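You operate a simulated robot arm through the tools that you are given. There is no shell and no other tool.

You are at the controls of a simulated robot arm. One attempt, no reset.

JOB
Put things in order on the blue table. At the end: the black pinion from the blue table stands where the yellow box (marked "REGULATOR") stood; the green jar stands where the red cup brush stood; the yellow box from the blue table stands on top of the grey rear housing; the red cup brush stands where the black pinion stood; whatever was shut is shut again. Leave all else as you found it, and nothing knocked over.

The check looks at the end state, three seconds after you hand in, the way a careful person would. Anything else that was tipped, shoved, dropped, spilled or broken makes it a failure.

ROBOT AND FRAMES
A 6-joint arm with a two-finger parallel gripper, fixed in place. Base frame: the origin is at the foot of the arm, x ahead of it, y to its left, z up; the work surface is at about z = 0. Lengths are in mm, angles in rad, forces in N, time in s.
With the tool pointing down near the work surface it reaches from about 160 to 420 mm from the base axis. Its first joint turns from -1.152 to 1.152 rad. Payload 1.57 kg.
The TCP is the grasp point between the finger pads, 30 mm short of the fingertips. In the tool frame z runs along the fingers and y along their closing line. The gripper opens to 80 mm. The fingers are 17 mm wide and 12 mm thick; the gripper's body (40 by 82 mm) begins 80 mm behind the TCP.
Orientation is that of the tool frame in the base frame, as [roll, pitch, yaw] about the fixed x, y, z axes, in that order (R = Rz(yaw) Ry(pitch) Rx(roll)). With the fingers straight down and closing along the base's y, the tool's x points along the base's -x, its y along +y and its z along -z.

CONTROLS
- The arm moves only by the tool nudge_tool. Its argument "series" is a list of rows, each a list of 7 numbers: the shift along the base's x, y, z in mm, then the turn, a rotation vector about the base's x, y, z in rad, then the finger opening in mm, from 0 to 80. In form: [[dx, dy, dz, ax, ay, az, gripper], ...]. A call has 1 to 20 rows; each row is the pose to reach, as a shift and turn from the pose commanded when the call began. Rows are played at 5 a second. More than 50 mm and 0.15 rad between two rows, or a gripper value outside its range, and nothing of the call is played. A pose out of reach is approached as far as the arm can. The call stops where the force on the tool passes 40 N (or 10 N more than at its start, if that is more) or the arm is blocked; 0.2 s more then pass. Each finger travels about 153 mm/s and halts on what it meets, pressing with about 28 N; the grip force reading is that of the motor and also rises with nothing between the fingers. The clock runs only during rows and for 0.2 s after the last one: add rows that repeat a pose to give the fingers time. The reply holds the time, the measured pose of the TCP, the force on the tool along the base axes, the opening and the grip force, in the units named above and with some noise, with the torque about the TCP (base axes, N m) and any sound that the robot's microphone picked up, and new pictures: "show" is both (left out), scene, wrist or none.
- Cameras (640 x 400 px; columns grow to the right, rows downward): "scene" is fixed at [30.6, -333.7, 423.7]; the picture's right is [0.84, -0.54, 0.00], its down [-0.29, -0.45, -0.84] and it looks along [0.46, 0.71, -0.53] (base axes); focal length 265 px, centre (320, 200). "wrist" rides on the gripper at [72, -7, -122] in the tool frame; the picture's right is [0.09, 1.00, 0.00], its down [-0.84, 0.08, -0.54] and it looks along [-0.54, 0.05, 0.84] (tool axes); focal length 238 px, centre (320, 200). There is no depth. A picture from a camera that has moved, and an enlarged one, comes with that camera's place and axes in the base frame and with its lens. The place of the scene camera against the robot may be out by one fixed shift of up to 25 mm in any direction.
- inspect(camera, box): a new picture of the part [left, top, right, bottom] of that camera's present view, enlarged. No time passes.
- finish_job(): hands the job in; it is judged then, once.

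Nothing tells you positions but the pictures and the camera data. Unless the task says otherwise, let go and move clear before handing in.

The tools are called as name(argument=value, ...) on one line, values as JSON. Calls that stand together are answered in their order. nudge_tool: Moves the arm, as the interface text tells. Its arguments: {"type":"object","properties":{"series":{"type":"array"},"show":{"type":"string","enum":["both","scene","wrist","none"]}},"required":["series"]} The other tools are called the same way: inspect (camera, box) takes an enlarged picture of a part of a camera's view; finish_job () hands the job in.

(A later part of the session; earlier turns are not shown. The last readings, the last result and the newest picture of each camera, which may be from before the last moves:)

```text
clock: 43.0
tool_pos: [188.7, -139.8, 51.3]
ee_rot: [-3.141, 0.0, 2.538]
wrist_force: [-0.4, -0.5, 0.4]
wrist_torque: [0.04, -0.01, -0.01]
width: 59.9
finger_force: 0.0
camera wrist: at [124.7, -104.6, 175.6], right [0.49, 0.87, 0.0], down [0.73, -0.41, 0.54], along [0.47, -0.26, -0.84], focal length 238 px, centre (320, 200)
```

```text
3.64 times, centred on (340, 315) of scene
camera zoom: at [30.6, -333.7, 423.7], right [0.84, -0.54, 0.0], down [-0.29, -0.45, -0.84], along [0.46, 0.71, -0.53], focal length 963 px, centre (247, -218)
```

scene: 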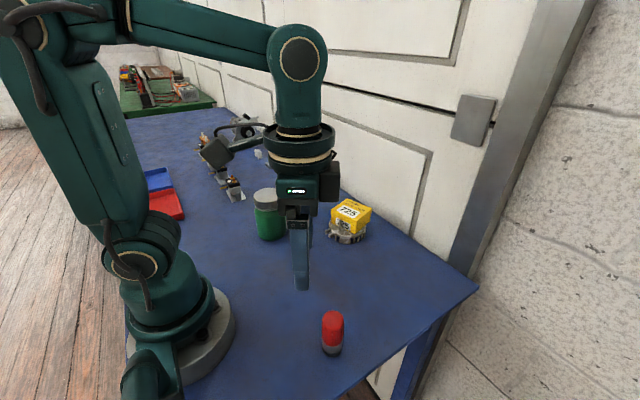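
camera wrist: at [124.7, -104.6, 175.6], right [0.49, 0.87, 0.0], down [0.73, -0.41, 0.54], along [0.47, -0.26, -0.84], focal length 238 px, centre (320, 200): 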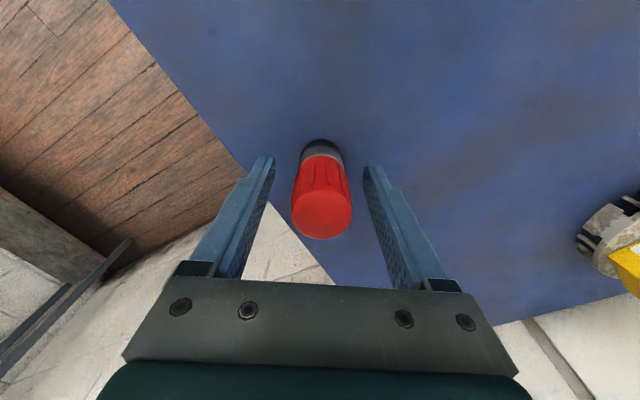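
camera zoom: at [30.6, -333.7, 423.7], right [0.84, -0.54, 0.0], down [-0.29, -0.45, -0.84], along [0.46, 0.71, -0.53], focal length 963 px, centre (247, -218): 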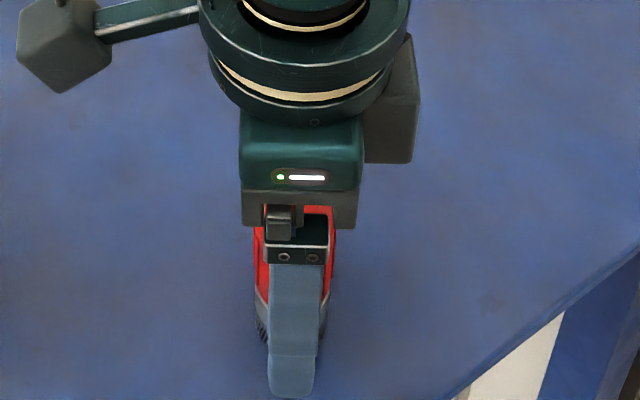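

The fingers are around the brush with balanced gaps. I'll close gently.

nudge_tool(series=[[0, 0, 0, 0, 0, 0, 46], [0, 0, 0, 0, 0, 0, 38], [0, 0, 0, 0, 0, 0, 34], [0, 0, 0, 0, 0, 0, 31], [0, 0, 0, 0, 0, 0, 28], [0, 0, 0, 0, 0, 0, 24], [0, 0, 0, 0, 0, 0, 22], [0, 0, 0, 0, 0, 0, 22]], show="wrist")

inspect(camera="wrist", box=[230, 60, 410, 250])

```text
clock: 44.8
tool_pos: [188.4, -140.0, 51.4]
ee_rot: [-3.14, 0.0, 2.542]
wrist_force: [-0.1, 1.1, 0.7]
wrist_torque: [0.07, -0.09, 0.02]
width: 30.0
finger_force: 27.7
camera wrist: at [124.6, -104.7, 175.7], right [0.49, 0.87, 0.0], down [0.73, -0.41, 0.54], along [0.47, -0.26, -0.84], focal length 238 px, centre (320, 200)
```

wrist: 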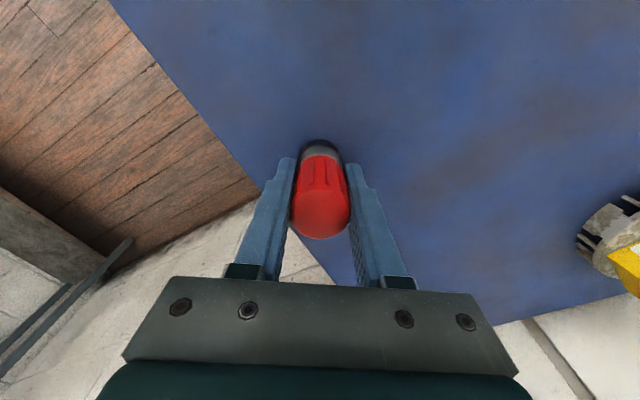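

```text
2.11 times, centred on (320, 155) of wrist
camera zoom: at [124.6, -104.7, 175.7], right [0.49, 0.87, 0.0], down [0.73, -0.41, 0.54], along [0.47, -0.26, -0.84], focal length 502 px, centre (320, 295)
```

zoom: 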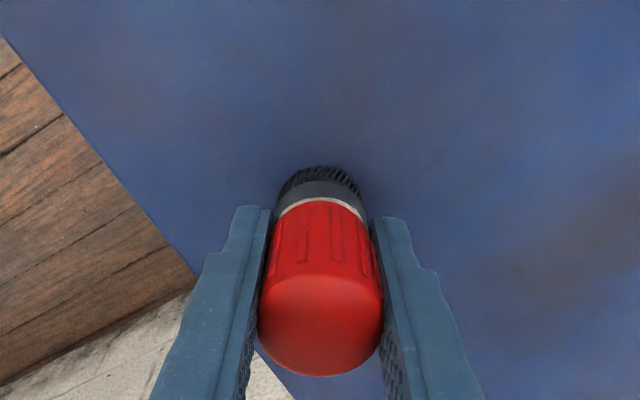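

The brush is held firmly at 30 mm. I'll lift slightly, check it, then carry it to the pinion's old place near (389.5,-59.7).

nudge_tool(series=[[0, 0, 5, 0, 0, 0, 22], [0, 0, 15, 0, 0, 0, 22], [0, 0, 28, 0, 0, 0, 22], [0, 0, 40, 0, 0, 0, 22], [0, 0, 40, 0, 0, 0, 22]], show="both")

inspect(camera="scene", box=[270, 240, 400, 370])

inspect(camera="wrist", box=[230, 60, 410, 250])

```text
clock: 46.0
tool_pos: [187.4, -139.3, 92.1]
ee_rot: [3.141, -0.001, 2.539]
wrist_force: [-0.3, 0.1, -0.5]
wrist_torque: [-0.02, 0.04, -0.01]
width: 30.6
finger_force: 27.7
camera wrist: at [123.5, -104.2, 216.3], right [0.49, 0.87, 0.0], down [0.73, -0.41, 0.54], along [0.47, -0.26, -0.84], focal length 238 px, centre (320, 200)
```

scene: 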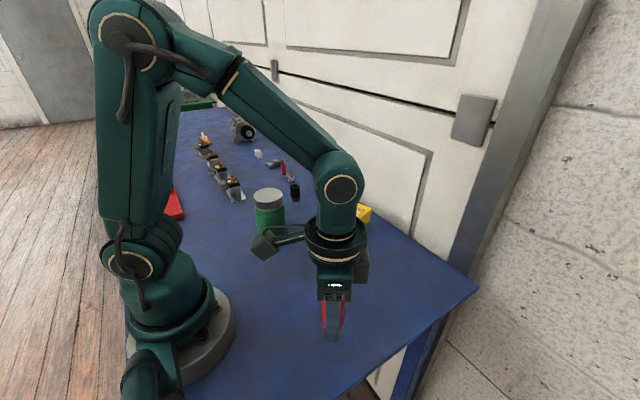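
wrist: 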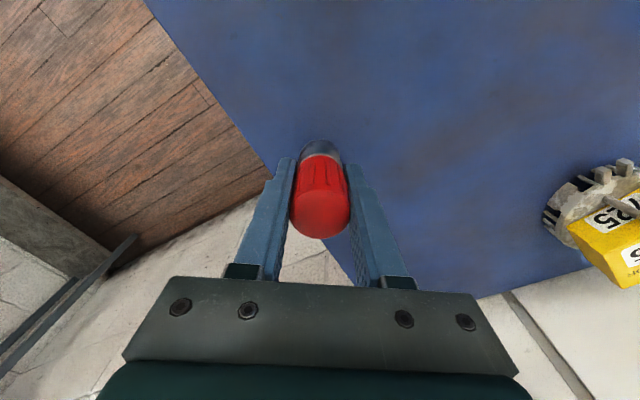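

```text
3.08 times, centred on (335, 305) of scene
camera zoom: at [30.6, -333.7, 423.7], right [0.84, -0.54, 0.0], down [-0.29, -0.45, -0.84], along [0.46, 0.71, -0.53], focal length 815 px, centre (274, -123)
```

zoom: 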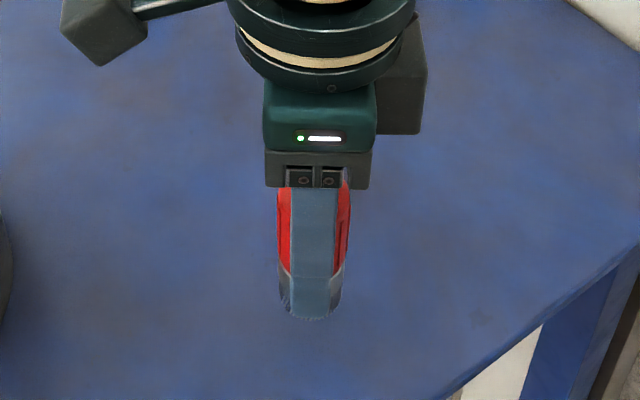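

```text
2.11 times, centred on (320, 155) of wrist
camera zoom: at [123.5, -104.2, 216.3], right [0.49, 0.87, 0.0], down [0.73, -0.41, 0.54], along [0.47, -0.26, -0.84], focal length 502 px, centre (320, 295)
```

zoom: 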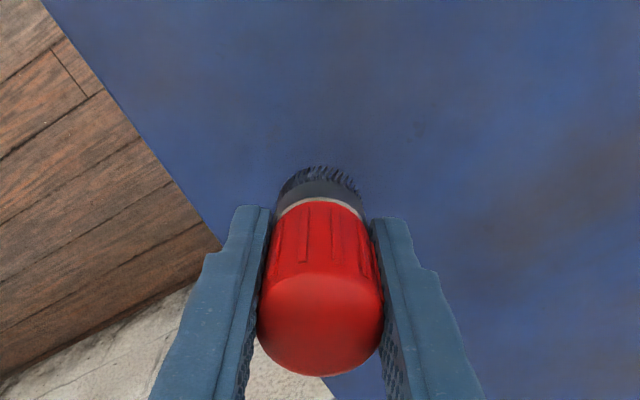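

The brush hangs steady. Now the transit to the pinion's old place.

nudge_tool(series=[[22, 9, 0, 0, 0, 0.05, 22], [45, 18, 0, 0, 0, 0.1, 22], [68, 27, 0, 0, 0, 0.15, 22], [91, 36, 0, 0, 0, 0.2, 22], [114, 45, 0, 0, 0, 0.25, 22], [137, 54, 0, 0, 0, 0.3, 22], [160, 63, 0, 0, 0, 0.35, 22], [182, 72, 0, 0, 0, 0.4, 22], [201.6, 80, -3, 0, 0, 0.45, 22], [201.6, 80, -3, 0, 0, 0.45, 22]], show="both")

```text
clock: 48.2
tool_pos: [389.5, -60.3, 88.9]
ee_rot: [-3.141, 0.0, 2.989]
wrist_force: [0.0, -0.7, -1.7]
wrist_torque: [0.02, 0.03, -0.03]
width: 30.8
finger_force: 28.0
camera wrist: at [316.8, -55.8, 213.7], right [0.06, 1.0, 0.0], down [0.84, -0.05, 0.54], along [0.54, -0.03, -0.84], focal length 238 px, centre (320, 200)
```

scene: 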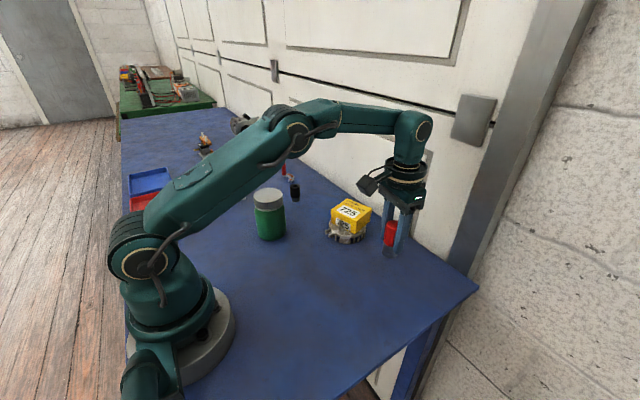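
wrist: 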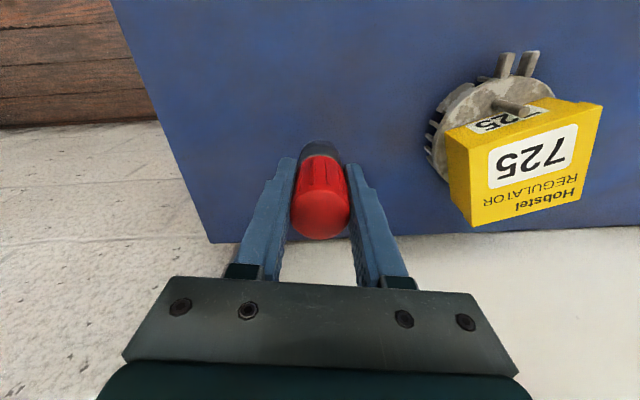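

I'm right over the target. Lowering to a few millimetres above the table first.

nudge_tool(series=[[0, 0.2, -8, 0, 0, 0, 22], [0, 0.2, -18, 0, 0, 0, 22], [0, 0.2, -27, 0, 0, 0, 22], [0, 0.2, -33, 0, 0, 0, 22], [0, 0.2, -33, 0, 0, 0, 22]], show="wrist")

```text
clock: 49.4
tool_pos: [389.3, -59.5, 55.7]
ee_rot: [-3.141, 0.0, 2.99]
wrist_force: [-0.1, 0.1, -1.1]
wrist_torque: [0.02, -0.01, -0.01]
width: 30.4
finger_force: 28.9
camera wrist: at [316.8, -56.0, 181.1], right [0.06, 1.0, 0.0], down [0.84, -0.05, 0.54], along [0.54, -0.03, -0.84], focal length 238 px, centre (320, 200)
```

wrist: 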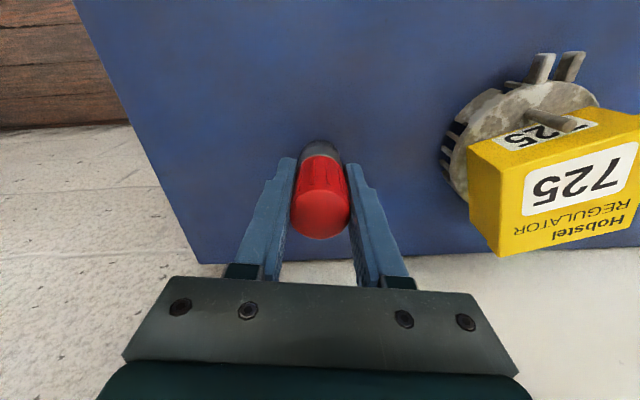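

nudge_tool(series=[[0, 0, -1.5, 0, 0, 0, 22], [0, 0, -3, 0, 0, 0, 22], [0, 0, -4, 0, 0, 0, 22], [0, 0, -4, 0, 0, 0, 22]], show="none")

```text
clock: 50.4
tool_pos: [389.8, -59.4, 51.7]
ee_rot: [3.141, 0.001, 2.99]
wrist_force: [0.0, -0.1, -1.6]
wrist_torque: [-0.02, 0.01, -0.03]
width: 30.8
finger_force: 27.5
```

No contact yet, about 1–2 mm to go. Continuing in small steps.

nudge_tool(series=[[0, 0, -0.6, 0, 0, 0, 22], [0, 0, -1.2, 0, 0, 0, 22], [0, 0, -1.2, 0, 0, 0, 22]], show="none")

inspect(camera="scene", box=[350, 200, 430, 280])

inspect(camera="wrist", box=[230, 60, 410, 250])

```text
clock: 51.2
tool_pos: [389.9, -60.5, 51.2]
ee_rot: [3.141, 0.001, 2.99]
wrist_force: [-0.9, -0.2, 0.9]
wrist_torque: [0.01, -0.02, 0.04]
width: 30.8
finger_force: 27.9
```

```text
5.00 times, centred on (390, 240) of scene
camera zoom: at [30.6, -333.7, 423.7], right [0.84, -0.54, 0.0], down [-0.29, -0.45, -0.84], along [0.46, 0.71, -0.53], focal length 1324 px, centre (-30, 0)
```

zoom: 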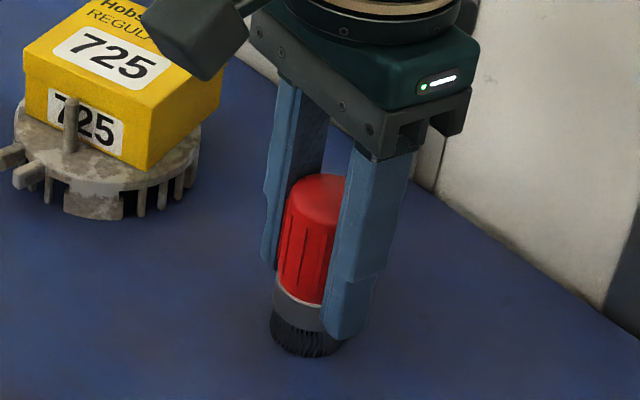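

```text
2.11 times, centred on (320, 155) of wrist
camera zoom: at [316.9, -55.4, 175.7], right [0.06, 1.0, 0.0], down [0.84, -0.05, 0.54], along [0.54, -0.03, -0.84], focal length 502 px, centre (320, 295)
```

zoom: 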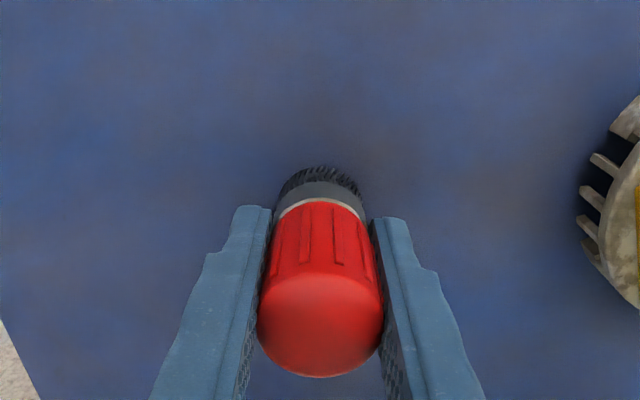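

The brush just touches the table at the target. A hair lower, then release slowly.

nudge_tool(series=[[0, 0, -0.4, 0, 0, 0, 22], [0, 0, -0.4, 0, 0, 0, 29], [0, 0, -0.4, 0, 0, 0, 32], [0, 0, -0.4, 0, 0, 0, 38], [0, 0, -0.4, 0, 0, 0, 50], [0, 0, -0.4, 0, 0, 0, 60], [0, 0, -0.4, 0, 0, 0, 60]], show="both")

inspect(camera="scene", box=[350, 200, 430, 280])

inspect(camera="wrist", box=[230, 60, 410, 250])

```text
clock: 52.8
tool_pos: [390.1, -59.4, 50.4]
ee_rot: [-3.14, -0.001, 2.989]
wrist_force: [0.2, 0.3, -0.4]
wrist_torque: [0.0, 0.01, -0.02]
width: 60.1
finger_force: 0.0
camera wrist: at [316.8, -55.3, 175.3], right [0.06, 1.0, 0.0], down [0.84, -0.05, 0.54], along [0.54, -0.03, -0.84], focal length 238 px, centre (320, 200)
```

scene: 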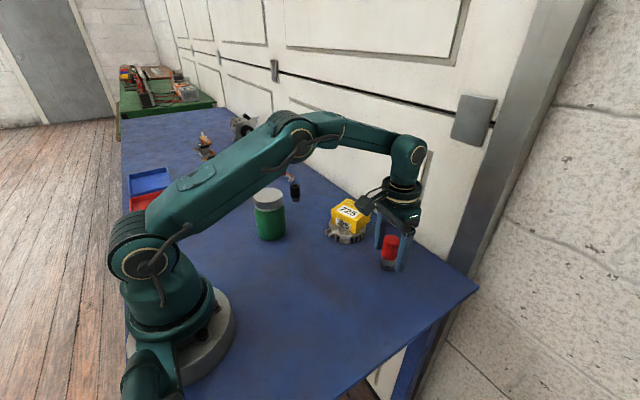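
wrist: 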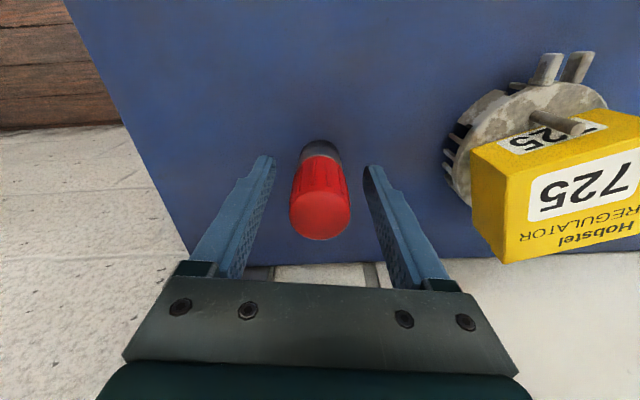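

```text
5.00 times, centred on (390, 240) of scene
camera zoom: at [30.6, -333.7, 423.7], right [0.84, -0.54, 0.0], down [-0.29, -0.45, -0.84], along [0.46, 0.71, -0.53], focal length 1324 px, centre (-30, 0)
```

zoom: 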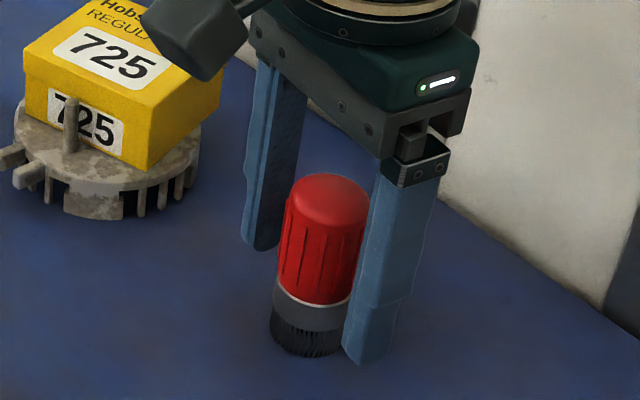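

```text
2.11 times, centred on (320, 155) of wrist
camera zoom: at [316.8, -55.3, 175.3], right [0.06, 1.0, 0.0], down [0.84, -0.05, 0.54], along [0.54, -0.03, -0.84], focal length 502 px, centre (320, 295)
```

zoom: 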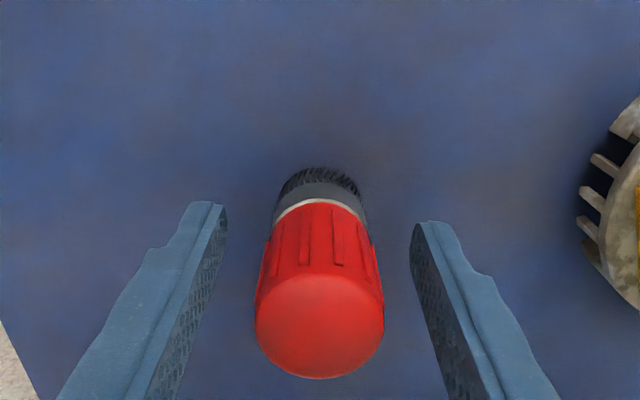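

The brush stands upright in the pinion's old spot. I'll rise straight up, retract, then swing over to look at the jar.

nudge_tool(series=[[0, 0, 15, 0, 0, 0, 60], [0, 0, 32, 0, 0, 0, 60], [0, 0, 48, 0, 0, 0, 60], [0, 0, 62, 0, 0, 0, 60], [-20, 5, 80, 0, 0, 0.05, 60], [-45, 15, 100, 0, 0, 0.12, 70], [-70, 40, 120, 0, 0, 0.22, 80], [-90, 70, 140, 0, 0, 0.32, 80], [-110, 100, 155, 0, 0, 0.42, 80], [-132, 130, 160, 0, 0, 0.53, 80], [-155, 160, 160, 0, 0, 0.64, 80], [-178, 188, 160, 0, 0, 0.75, 80], [-195, 208, 160, 0, 0, 0.82, 80], [-195, 208, 160, 0, 0, 0.82, 80]], show="both")

inspect(camera="scene", box=[230, 150, 430, 280])

inspect(camera="wrist", box=[230, 60, 410, 220])

```text
clock: 55.8
tool_pos: [194.2, 146.3, 208.3]
ee_rot: [3.141, -0.002, -2.473]
wrist_force: [0.0, 0.0, -0.3]
wrist_torque: [0.02, -0.01, -0.03]
width: 79.8
finger_force: 0.0
camera wrist: at [140.9, 96.8, 334.2], right [-0.69, 0.72, 0.0], down [0.61, 0.58, 0.54], along [0.39, 0.37, -0.84], focal length 238 px, centre (320, 200)
```

scene: 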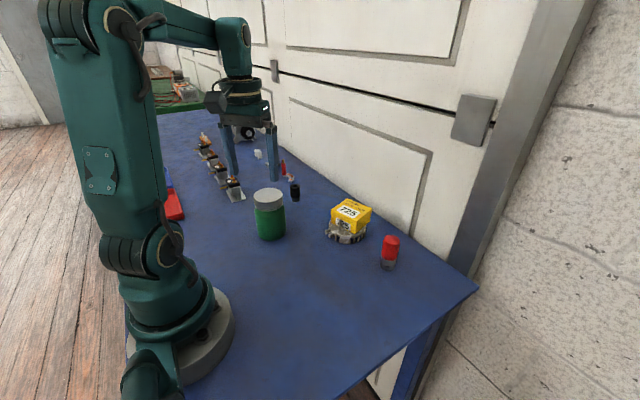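
wrist: 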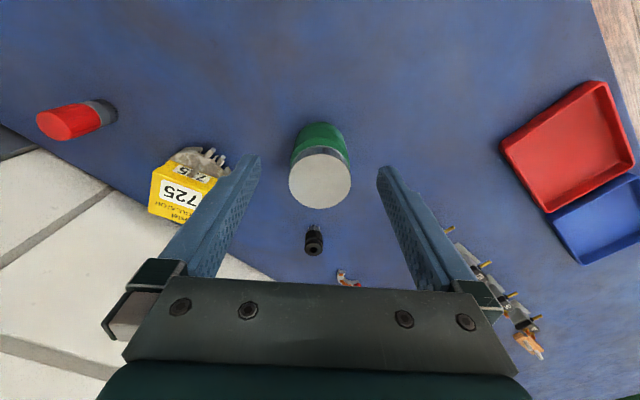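

```text
3.08 times, centred on (330, 215) of scene
camera zoom: at [30.6, -333.7, 423.7], right [0.84, -0.54, 0.0], down [-0.29, -0.45, -0.84], along [0.46, 0.71, -0.53], focal length 815 px, centre (289, 154)
```

zoom: 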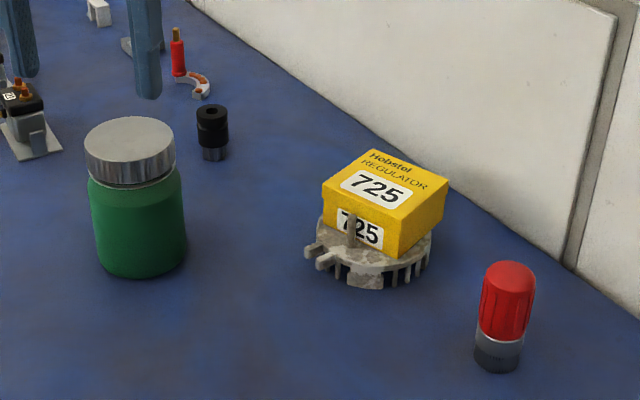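

```text
2.50 times, centred on (320, 140) of wrist
camera zoom: at [140.9, 96.8, 334.2], right [-0.69, 0.72, 0.0], down [0.61, 0.58, 0.54], along [0.39, 0.37, -0.84], focal length 596 px, centre (320, 350)
```

zoom: 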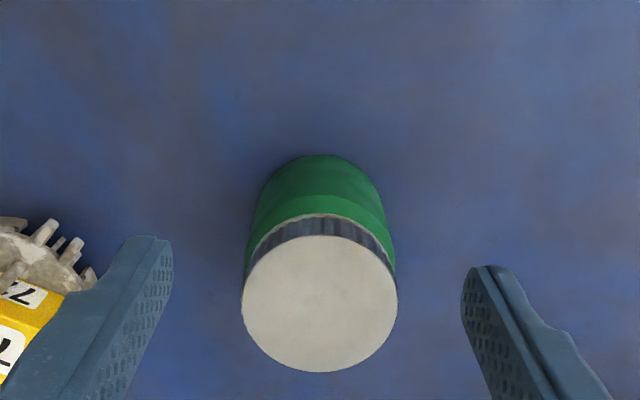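

Everything placed so far stands properly. The jar's lid is about 67 mm across, its body about 73 mm, and it's about 108 mm tall, near (229,180). Gripping by the body is the safest, so I'll centre above it with the fingertips clear of the lid.

nudge_tool(series=[[9, 9, -12, 0, 0, 0, 80], [18, 18, -26, 0, 0, 0, 80], [27, 26, -40, 0, 0, 0, 80], [34.5, 34, -52, 0, 0, 0, 80], [34.5, 34, -52, 0, 0, 0, 80]], show="both")

inspect(camera="wrist", box=[210, 60, 430, 260])

inspect(camera="scene", box=[210, 120, 330, 250])

```text
clock: 57.0
tool_pos: [228.5, 181.1, 158.2]
ee_rot: [3.142, 0.001, -2.473]
wrist_force: [-0.3, -0.9, 0.4]
wrist_torque: [-0.03, 0.01, -0.02]
width: 79.8
finger_force: 0.1
camera wrist: at [176.1, 132.1, 283.0], right [-0.69, 0.72, 0.0], down [0.61, 0.58, 0.54], along [0.39, 0.37, -0.84], focal length 238 px, centre (320, 200)
```

scene: 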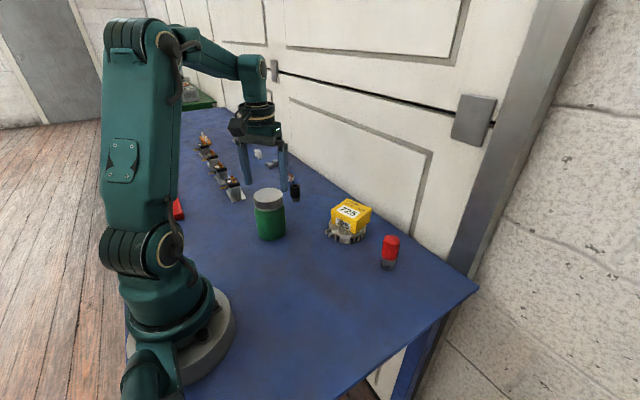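
wrist: 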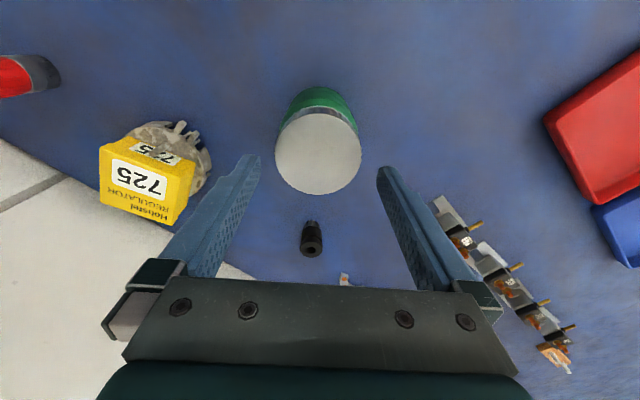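

```text
2.00 times, centred on (320, 160) of wrist
camera zoom: at [176.1, 132.1, 283.0], right [-0.69, 0.72, 0.0], down [0.61, 0.58, 0.54], along [0.39, 0.37, -0.84], focal length 477 px, centre (320, 280)
```

zoom: 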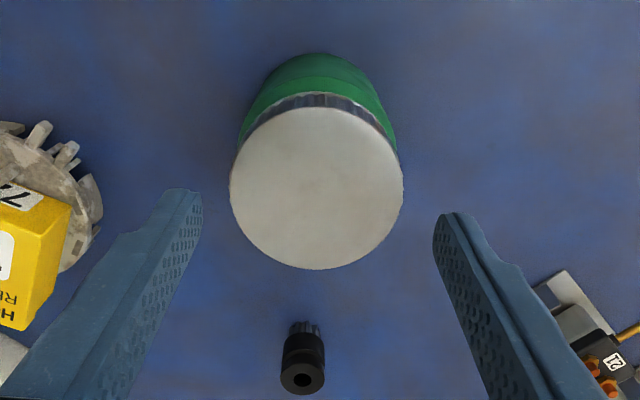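

```text
3.08 times, centred on (270, 185) of scene
camera zoom: at [30.6, -333.7, 423.7], right [0.84, -0.54, 0.0], down [-0.29, -0.45, -0.84], along [0.46, 0.71, -0.53], focal length 815 px, centre (474, 246)
```

zoom: 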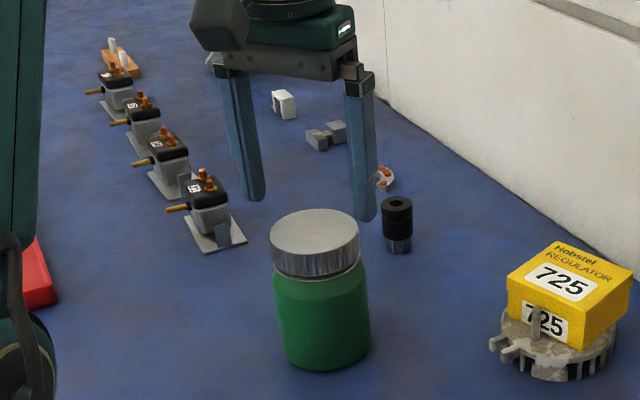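

The jar's axis is about (228,180), roughly 1–2 mm from the tool axis. I'll correct and lower past the lid while checking for contact.

nudge_tool(series=[[-0.5, -1.8, 0, 0, 0, 0, 80], [-0.5, -1.8, -10, 0, 0, 0, 80], [-0.5, -1.8, -22, 0, 0, 0, 80], [-0.5, -1.8, -34, 0, 0, 0, 80], [-0.5, -1.8, -42, 0, 0, 0, 80], [-0.5, -1.8, -42, 0, 0, 0, 80]], show="both")

inspect(camera="wrist", box=[210, 60, 430, 260])

inspect(camera="scene", box=[220, 130, 320, 250])

```text
clock: 58.4
tool_pos: [229.8, 180.0, 117.2]
ee_rot: [-3.14, -0.001, -2.47]
wrist_force: [-0.5, -0.5, -0.3]
wrist_torque: [-0.02, 0.03, -0.02]
width: 79.9
finger_force: 0.2
camera wrist: at [176.4, 130.6, 241.1], right [-0.69, 0.72, 0.0], down [0.61, 0.58, 0.54], along [0.39, 0.37, -0.84], focal length 238 px, centre (320, 200)
```

scene: 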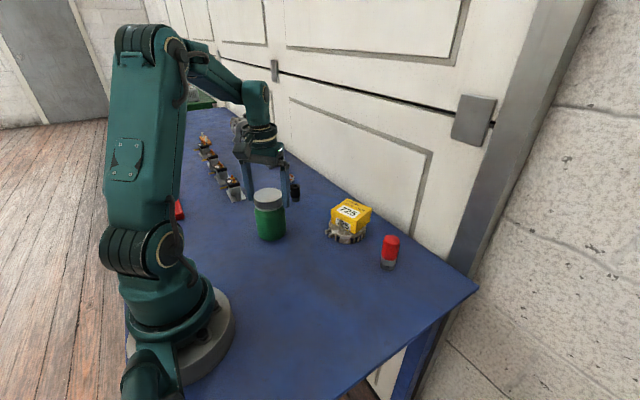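
wrist: 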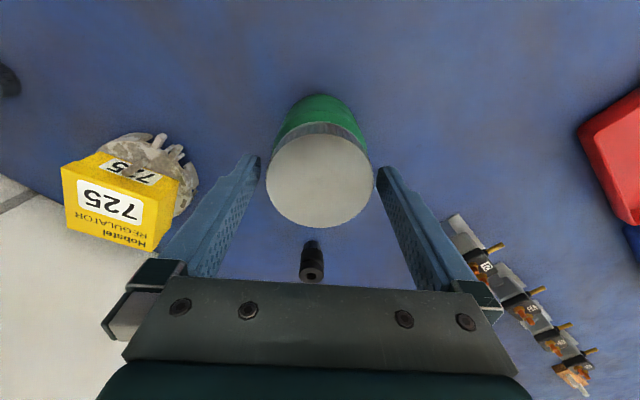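

```text
2.00 times, centred on (320, 160) of wrist
camera zoom: at [176.4, 130.6, 241.1], right [-0.69, 0.72, 0.0], down [0.61, 0.58, 0.54], along [0.39, 0.37, -0.84], focal length 477 px, centre (320, 280)
```

zoom: 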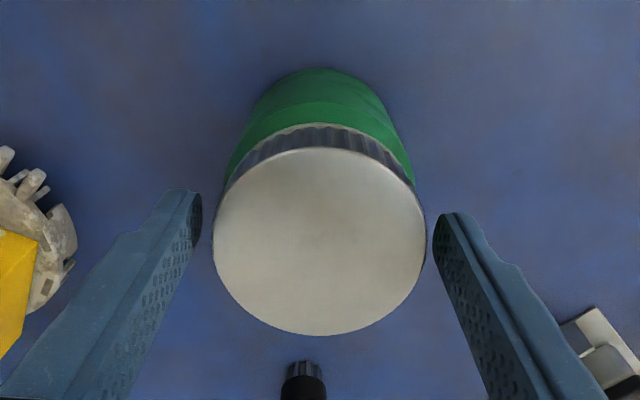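

```text
3.33 times, centred on (270, 190) of scene
camera zoom: at [30.6, -333.7, 423.7], right [0.84, -0.54, 0.0], down [-0.29, -0.45, -0.84], along [0.46, 0.71, -0.53], focal length 883 px, centre (487, 233)
```

zoom: 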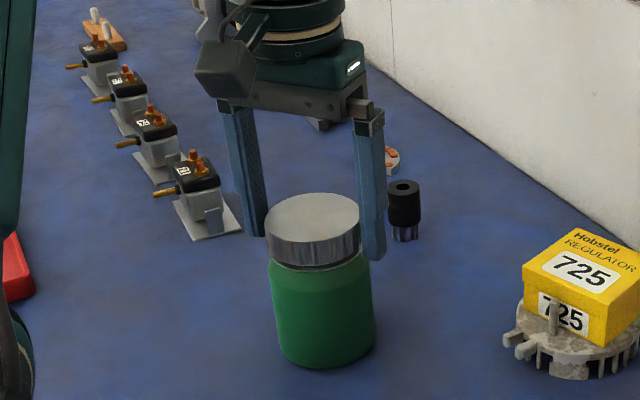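

Gaps on both sides of the lid look even and there's no contact. I'll trim 1.5 mm radially and continue down to the jar's body, keeping the palm well above the lid.

nudge_tool(series=[[-1.1, -0.8, -8, 0, 0, 0, 80], [-1.1, -0.8, -18, 0, 0, 0, 80], [-1.1, -0.8, -28, 0, 0, 0, 80], [-1.1, -0.8, -38, 0, 0, 0, 80], [-1.1, -0.8, -48, 0, 0, 0, 80], [-1.1, -0.8, -57, 0, 0, 0, 80], [-1.1, -0.8, -63, 0, 0, 0, 80], [-1.1, -0.8, -63, 0, 0, 0, 80]], show="both")

inspect(camera="wrist", box=[210, 60, 430, 300])

inspect(camera="scene", box=[220, 130, 320, 250])

```text
clock: 60.2
tool_pos: [228.0, 178.9, 52.4]
ee_rot: [-3.14, 0.0, -2.472]
wrist_force: [0.4, 0.3, -0.5]
wrist_torque: [-0.01, -0.02, 0.0]
width: 79.9
finger_force: 0.1
camera wrist: at [174.6, 129.4, 177.7], right [-0.69, 0.72, 0.0], down [0.61, 0.58, 0.54], along [0.39, 0.37, -0.84], focal length 238 px, centre (320, 200)
```

scene: 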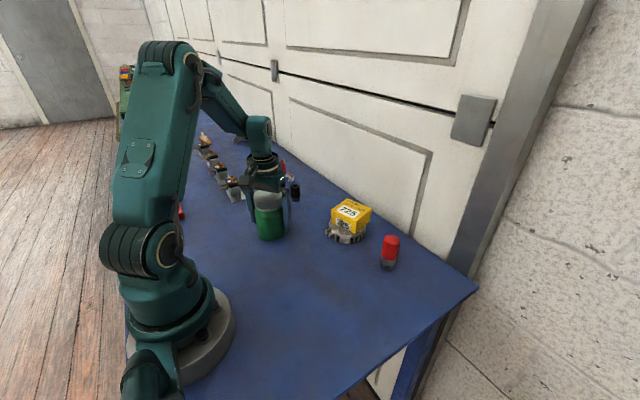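
wrist: 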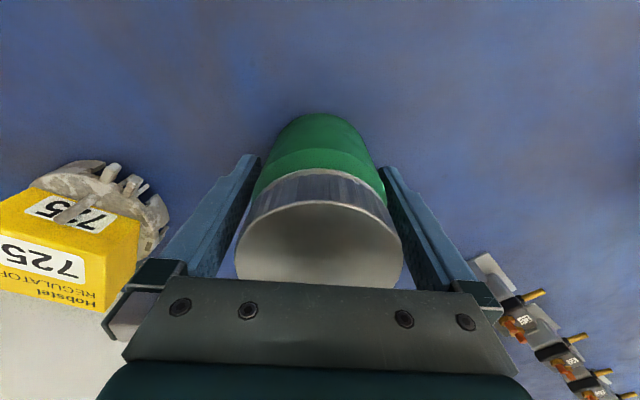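

```text
1.67 times, centred on (320, 180) of wrist
camera zoom: at [174.6, 129.4, 177.7], right [-0.69, 0.72, 0.0], down [0.61, 0.58, 0.54], along [0.39, 0.37, -0.84], focal length 397 px, centre (320, 233)
```

zoom: 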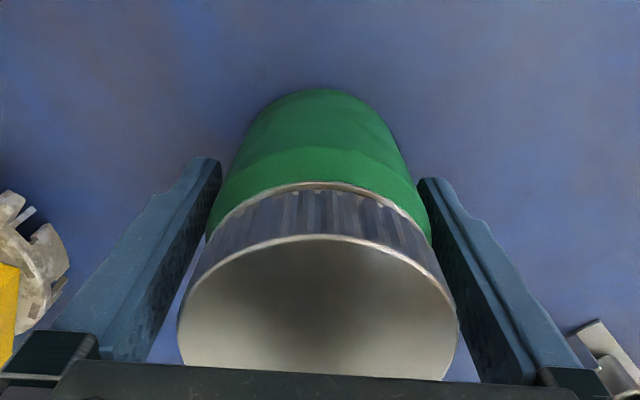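

```text
3.33 times, centred on (270, 190) of scene
camera zoom: at [30.6, -333.7, 423.7], right [0.84, -0.54, 0.0], down [-0.29, -0.45, -0.84], along [0.46, 0.71, -0.53], focal length 883 px, centre (487, 233)
```

zoom: 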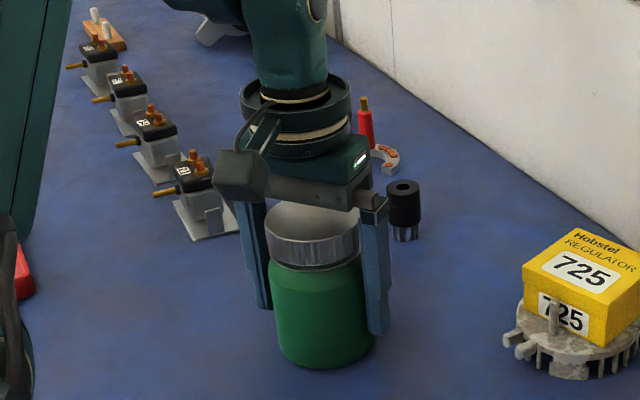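

The fingers straddle the jar's body with no contact. I'll close gently on it.

nudge_tool(series=[[0, 0, 0, 0, 0, 0, 77], [0, 0, 0, 0, 0, 0, 75], [0, 0, 0, 0, 0, 0, 73], [0, 0, 0, 0, 0, 0, 71], [0, 0, 0, 0, 0, 0, 68], [0, 0, 0, 0, 0, 0, 64], [0, 0, 0, 0, 0, 0, 60], [0, 0, 0, 0, 0, 0, 60]], show="wrist")

inspect(camera="wrist", box=[210, 60, 430, 300])

```text
clock: 62.0
tool_pos: [228.3, 178.7, 52.7]
ee_rot: [-3.141, -0.001, -2.472]
wrist_force: [0.9, -2.4, 1.4]
wrist_torque: [0.03, 0.01, 0.03]
width: 70.8
finger_force: 28.3
camera wrist: at [174.6, 129.4, 177.9], right [-0.69, 0.72, 0.0], down [0.61, 0.58, 0.54], along [0.39, 0.37, -0.84], focal length 238 px, centre (320, 200)
```

wrist: 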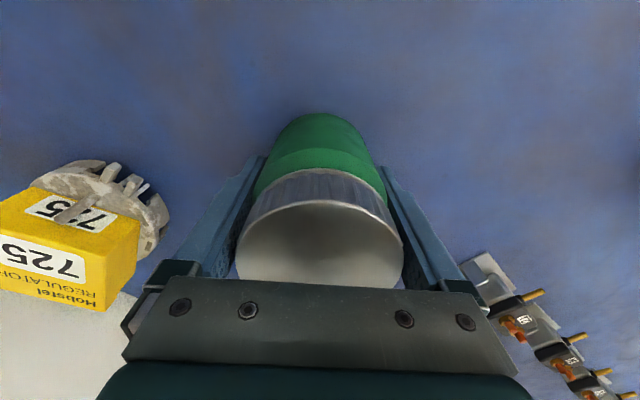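

```text
1.67 times, centred on (320, 180) of wrist
camera zoom: at [174.6, 129.4, 177.9], right [-0.69, 0.72, 0.0], down [0.61, 0.58, 0.54], along [0.39, 0.37, -0.84], focal length 397 px, centre (320, 233)
```

zoom: 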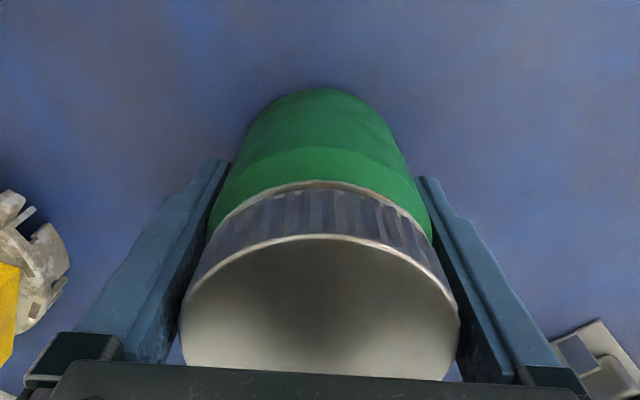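

The jar is gripped at 70.8 mm. I'll lift a few millimetres and check for slip and weight.

nudge_tool(series=[[0, 0, 2, 0, 0, 0, 60], [0, 0, 5, 0, 0, 0, 60], [0, 0, 9, 0, 0, 0, 60], [0, 0, 12, 0, 0, 0, 60], [0, 0, 12, 0, 0, 0, 60]], show="both")

inspect(camera="scene", box=[220, 130, 320, 250])

inspect(camera="wrist", box=[210, 60, 430, 300])

```text
clock: 63.2
tool_pos: [228.6, 179.2, 66.2]
ee_rot: [3.142, 0.0, -2.472]
wrist_force: [-0.3, 0.4, -4.6]
wrist_torque: [0.05, 0.02, -0.01]
width: 70.8
finger_force: 27.7
camera wrist: at [174.6, 129.7, 190.6], right [-0.69, 0.72, 0.0], down [0.61, 0.58, 0.54], along [0.39, 0.37, -0.84], focal length 238 px, centre (320, 200)
```

scene: 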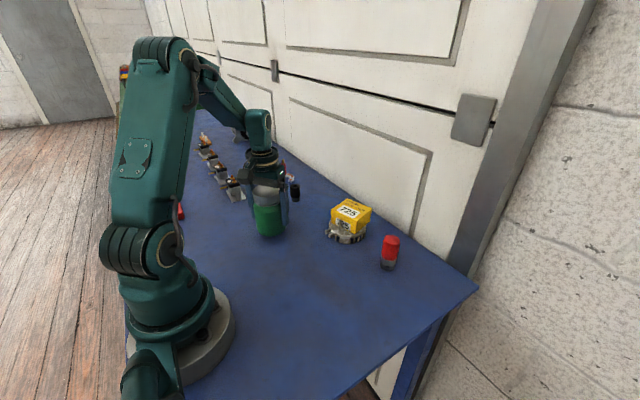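
wrist: 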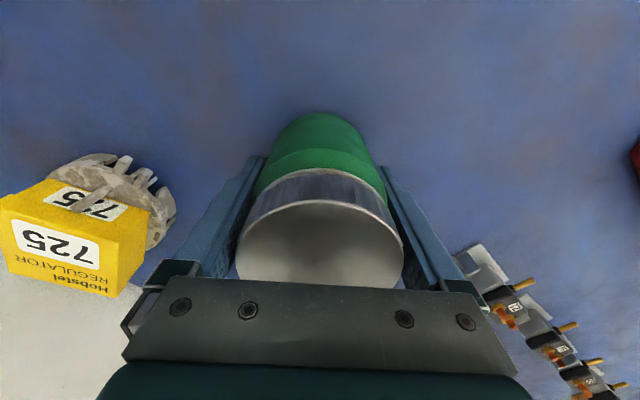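

```text
3.33 times, centred on (270, 190) of scene
camera zoom: at [30.6, -333.7, 423.7], right [0.84, -0.54, 0.0], down [-0.29, -0.45, -0.84], along [0.46, 0.71, -0.54], focal length 883 px, centre (487, 233)
```

zoom: 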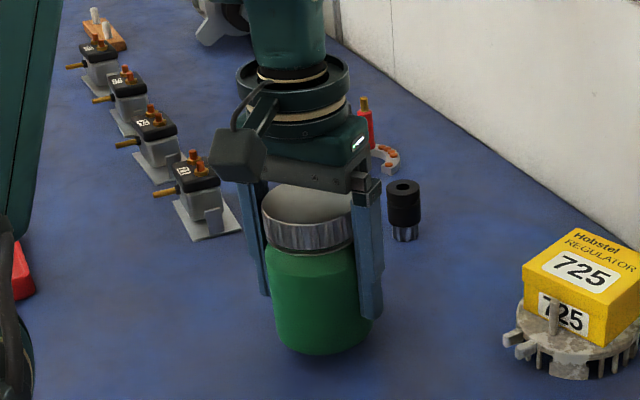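

```text
1.67 times, centred on (320, 180) of wrist
camera zoom: at [174.6, 129.7, 190.6], right [-0.69, 0.72, 0.0], down [0.61, 0.58, 0.54], along [0.39, 0.37, -0.84], focal length 397 px, centre (320, 233)
```

zoom: 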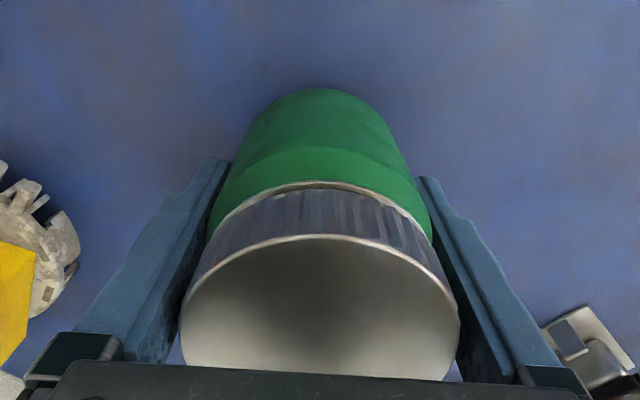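

The jar is held firmly with no slip and weighs about 4.6 N, lid on. I'll lift it further and carry it in a smooth arc around toward the brush's old place.

nudge_tool(series=[[0, 0, 18, 0, 0, 0, 60], [0, 0, 35, 0, 0, 0, 60], [7.7, -15.4, 35, 0, 0, -0.059, 60], [15.3, -30.9, 35, 0, 0, -0.119, 60], [21.2, -46.7, 35, 0, 0, -0.178, 60], [26.7, -62.6, 35, 0, 0, -0.237, 60], [30.6, -79, 35, 0, 0, -0.297, 60], [34, -95.2, 35, 0, 0, -0.356, 60], [35.8, -111.4, 35, 0, 0, -0.415, 60], [37.2, -127.5, 35, 0, 0, -0.474, 60], [37.2, -143.6, 35, 0, 0, -0.534, 60], [36.6, -159.7, 35, 0, 0, -0.593, 60], [34.6, -175.4, 35, 0, 0, -0.652, 60], [32, -191, 35, 0, 0, -0.712, 60], [28.3, -206, 35, 0, 0, -0.771, 60], [24, -220.7, 35, 0, 0, -0.83, 60], [24, -220.7, 35, 0, 0, -0.83, 60]], show="both")

```text
clock: 66.8
tool_pos: [250.7, -41.0, 98.6]
ee_rot: [3.141, 0.001, 2.977]
wrist_force: [0.3, -0.6, -5.3]
wrist_torque: [0.01, 0.01, 0.0]
width: 70.7
finger_force: 28.2
camera wrist: at [177.0, -36.2, 224.4], right [0.07, 1.0, 0.0], down [0.84, -0.06, 0.54], along [0.54, -0.04, -0.84], focal length 238 px, centre (320, 200)
```

scene: 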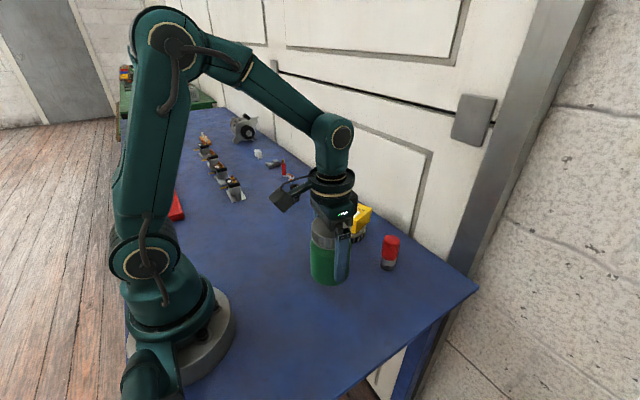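
wrist: 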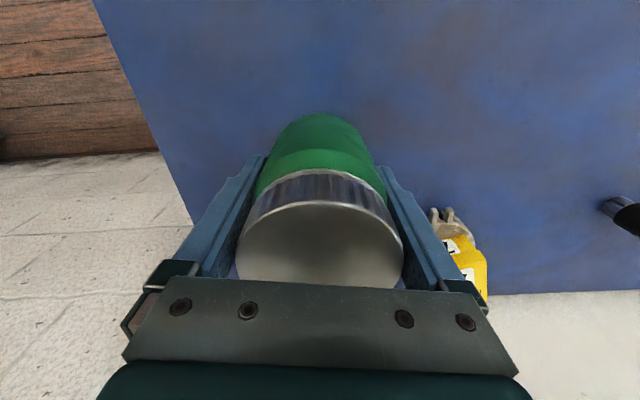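

Halfway there with the jar steady. I'll finish the arc to the brush's old place.

nudge_tool(series=[[-5, -14.5, 0, 0, 0, -0.06, 60], [-11, -28, 0, 0, 0, -0.119, 60], [-18, -41.5, 0, 0, 0, -0.178, 60], [-25.5, -54, 0, 0, 0, -0.237, 60], [-34, -66.5, 0, 0, 0, -0.297, 60], [-43, -78, 0, 0, 0, -0.356, 60], [-52, -89, 0, 0, 0, -0.415, 60], [-61.8, -98.1, 0, 0, 0, -0.476, 60], [-61.8, -98.1, 0, 0, 0, -0.476, 60]], show="both")

```text
clock: 68.8
tool_pos: [188.3, -140.4, 101.2]
ee_rot: [3.141, 0.0, 2.501]
wrist_force: [-1.2, 0.3, -4.2]
wrist_torque: [0.06, 0.0, -0.01]
width: 71.0
finger_force: 28.2
camera wrist: at [125.5, -102.0, 225.0], right [0.52, 0.85, 0.0], down [0.72, -0.44, 0.54], along [0.46, -0.28, -0.84], focal length 238 px, centre (320, 200)
```

scene: 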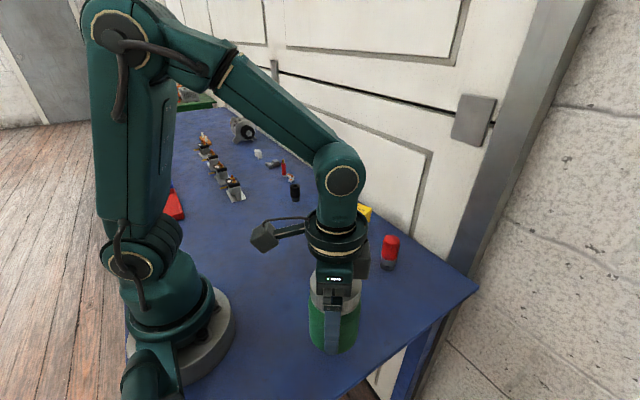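
wrist: 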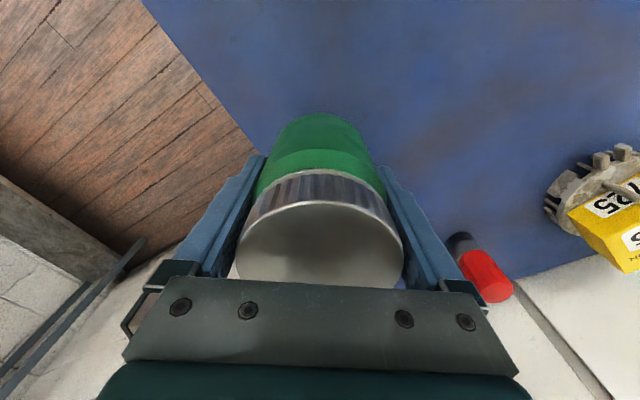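

The jar hovers over the target, within 1 mm. I'll lower to a few millimetres above the table.

nudge_tool(series=[[0.8, 0.6, -8, 0, 0, 0, 60], [0.8, 0.6, -17, 0, 0, 0, 60], [0.8, 0.6, -26, 0, 0, 0, 60], [0.8, 0.6, -35, 0, 0, 0, 60], [0.8, 0.6, -42, 0, 0, 0, 60], [0.8, 0.6, -42, 0, 0, 0, 60]], show="both")

inspect(camera="scene", box=[280, 240, 400, 370])

```text
clock: 70.2
tool_pos: [190.9, -139.4, 58.6]
ee_rot: [-3.141, 0.0, 2.503]
wrist_force: [0.4, -0.4, -5.0]
wrist_torque: [0.02, 0.03, 0.02]
width: 70.8
finger_force: 28.3
camera wrist: at [127.9, -101.4, 183.1], right [0.52, 0.85, 0.0], down [0.72, -0.44, 0.54], along [0.46, -0.28, -0.84], focal length 238 px, centre (320, 200)
```

scene: 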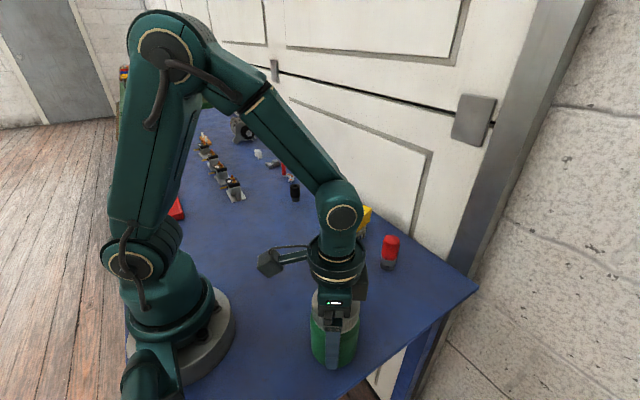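
wrist: 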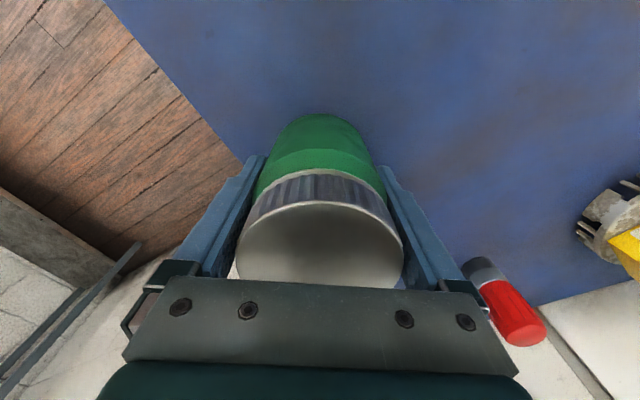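

```text
3.08 times, centred on (340, 305) of scene
camera zoom: at [30.6, -333.7, 423.7], right [0.84, -0.54, 0.0], down [-0.29, -0.45, -0.84], along [0.46, 0.71, -0.53], focal length 815 px, centre (258, -123)
```

zoom: 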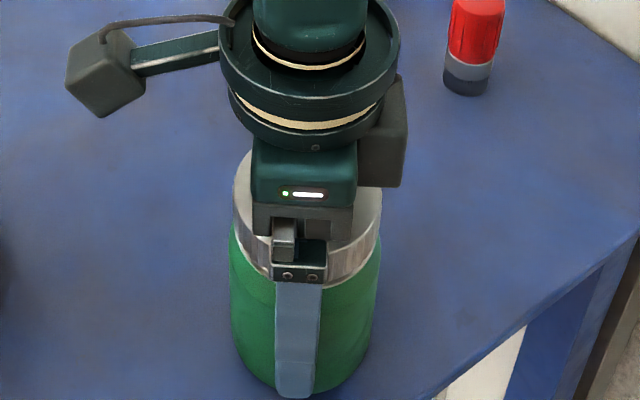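

About 5 mm to go, with a 1.5 mm correction in x. Stepping down gently.

nudge_tool(series=[[-0.8, 0, -1, 0, 0, 0, 60], [-1.5, 0, -2, 0, 0, 0, 60], [-1.5, 0, -3.5, 0, 0, 0, 60], [-1.5, 0, -3.5, 0, 0, 0, 60]], show="none")

```text
clock: 71.2
tool_pos: [189.1, -138.9, 55.0]
ee_rot: [3.141, 0.0, 2.501]
wrist_force: [-0.5, 0.6, -4.2]
wrist_torque: [0.03, 0.04, 0.0]
width: 70.7
finger_force: 27.8
```

nudge_tool(series=[[0, 0, -0.6, 0, 0, 0, 60], [0, 0, -1.2, 0, 0, 0, 60], [0, 0, -1.2, 0, 0, 0, 60]], show="none")

inspect(camera="wrist", box=[210, 60, 430, 300])

```text
clock: 72.0
tool_pos: [190.3, -139.5, 51.7]
ee_rot: [3.14, 0.0, 2.502]
wrist_force: [-0.7, -0.1, -4.3]
wrist_torque: [0.0, 0.0, -0.01]
width: 70.9
finger_force: 28.2
```

```text
1.67 times, centred on (320, 180) of wrist
camera zoom: at [127.2, -101.1, 178.0], right [0.52, 0.85, 0.0], down [0.72, -0.44, 0.54], along [0.46, -0.28, -0.84], focal length 397 px, centre (320, 233)
```

zoom: 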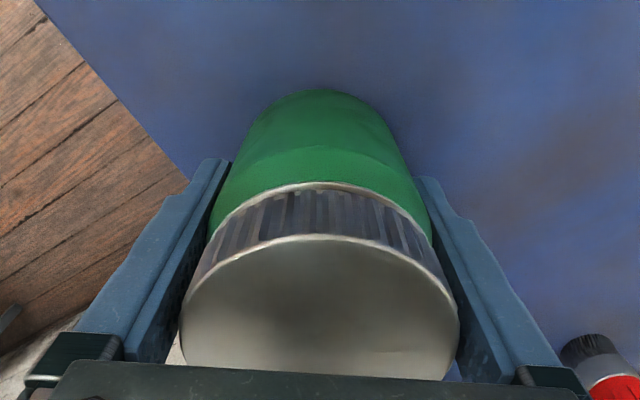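

Still carrying the full weight. I'll take another small step down.

nudge_tool(series=[[0, 0, -0.4, 0, 0, 0, 60], [0, 0, -0.8, 0, 0, 0, 60], [0, 0, -0.8, 0, 0, 0, 60]], show="none")

```text
clock: 72.8
tool_pos: [190.2, -138.7, 52.9]
ee_rot: [3.141, 0.002, 2.504]
wrist_force: [-1.3, 4.6, 21.4]
wrist_torque: [0.09, 0.02, 0.19]
width: 70.9
finger_force: 27.9
```

Contact with the table is made. I'll ease up a touch to relieve the push before letting go.

nudge_tool(series=[[0, 0, 0.4, 0, 0, 0, 60], [0, 0, 0.4, 0, 0, 0, 60]], show="none")

```text
clock: 73.4
tool_pos: [190.0, -139.1, 52.9]
ee_rot: [-3.141, 0.001, 2.504]
wrist_force: [3.1, 4.7, 11.3]
wrist_torque: [-0.06, -0.25, 0.09]
width: 70.9
finger_force: 28.4
```

nudge_tool(series=[[0, 0, 0.3, 0, 0, 0, 60], [0, 0, 0.3, 0, 0, 0, 60]], show="none")

```text
clock: 74.0
tool_pos: [189.1, -138.8, 53.2]
ee_rot: [3.141, -0.002, 2.501]
wrist_force: [0.0, -0.6, -4.5]
wrist_torque: [-0.01, -0.03, 0.0]
width: 70.9
finger_force: 27.4
```

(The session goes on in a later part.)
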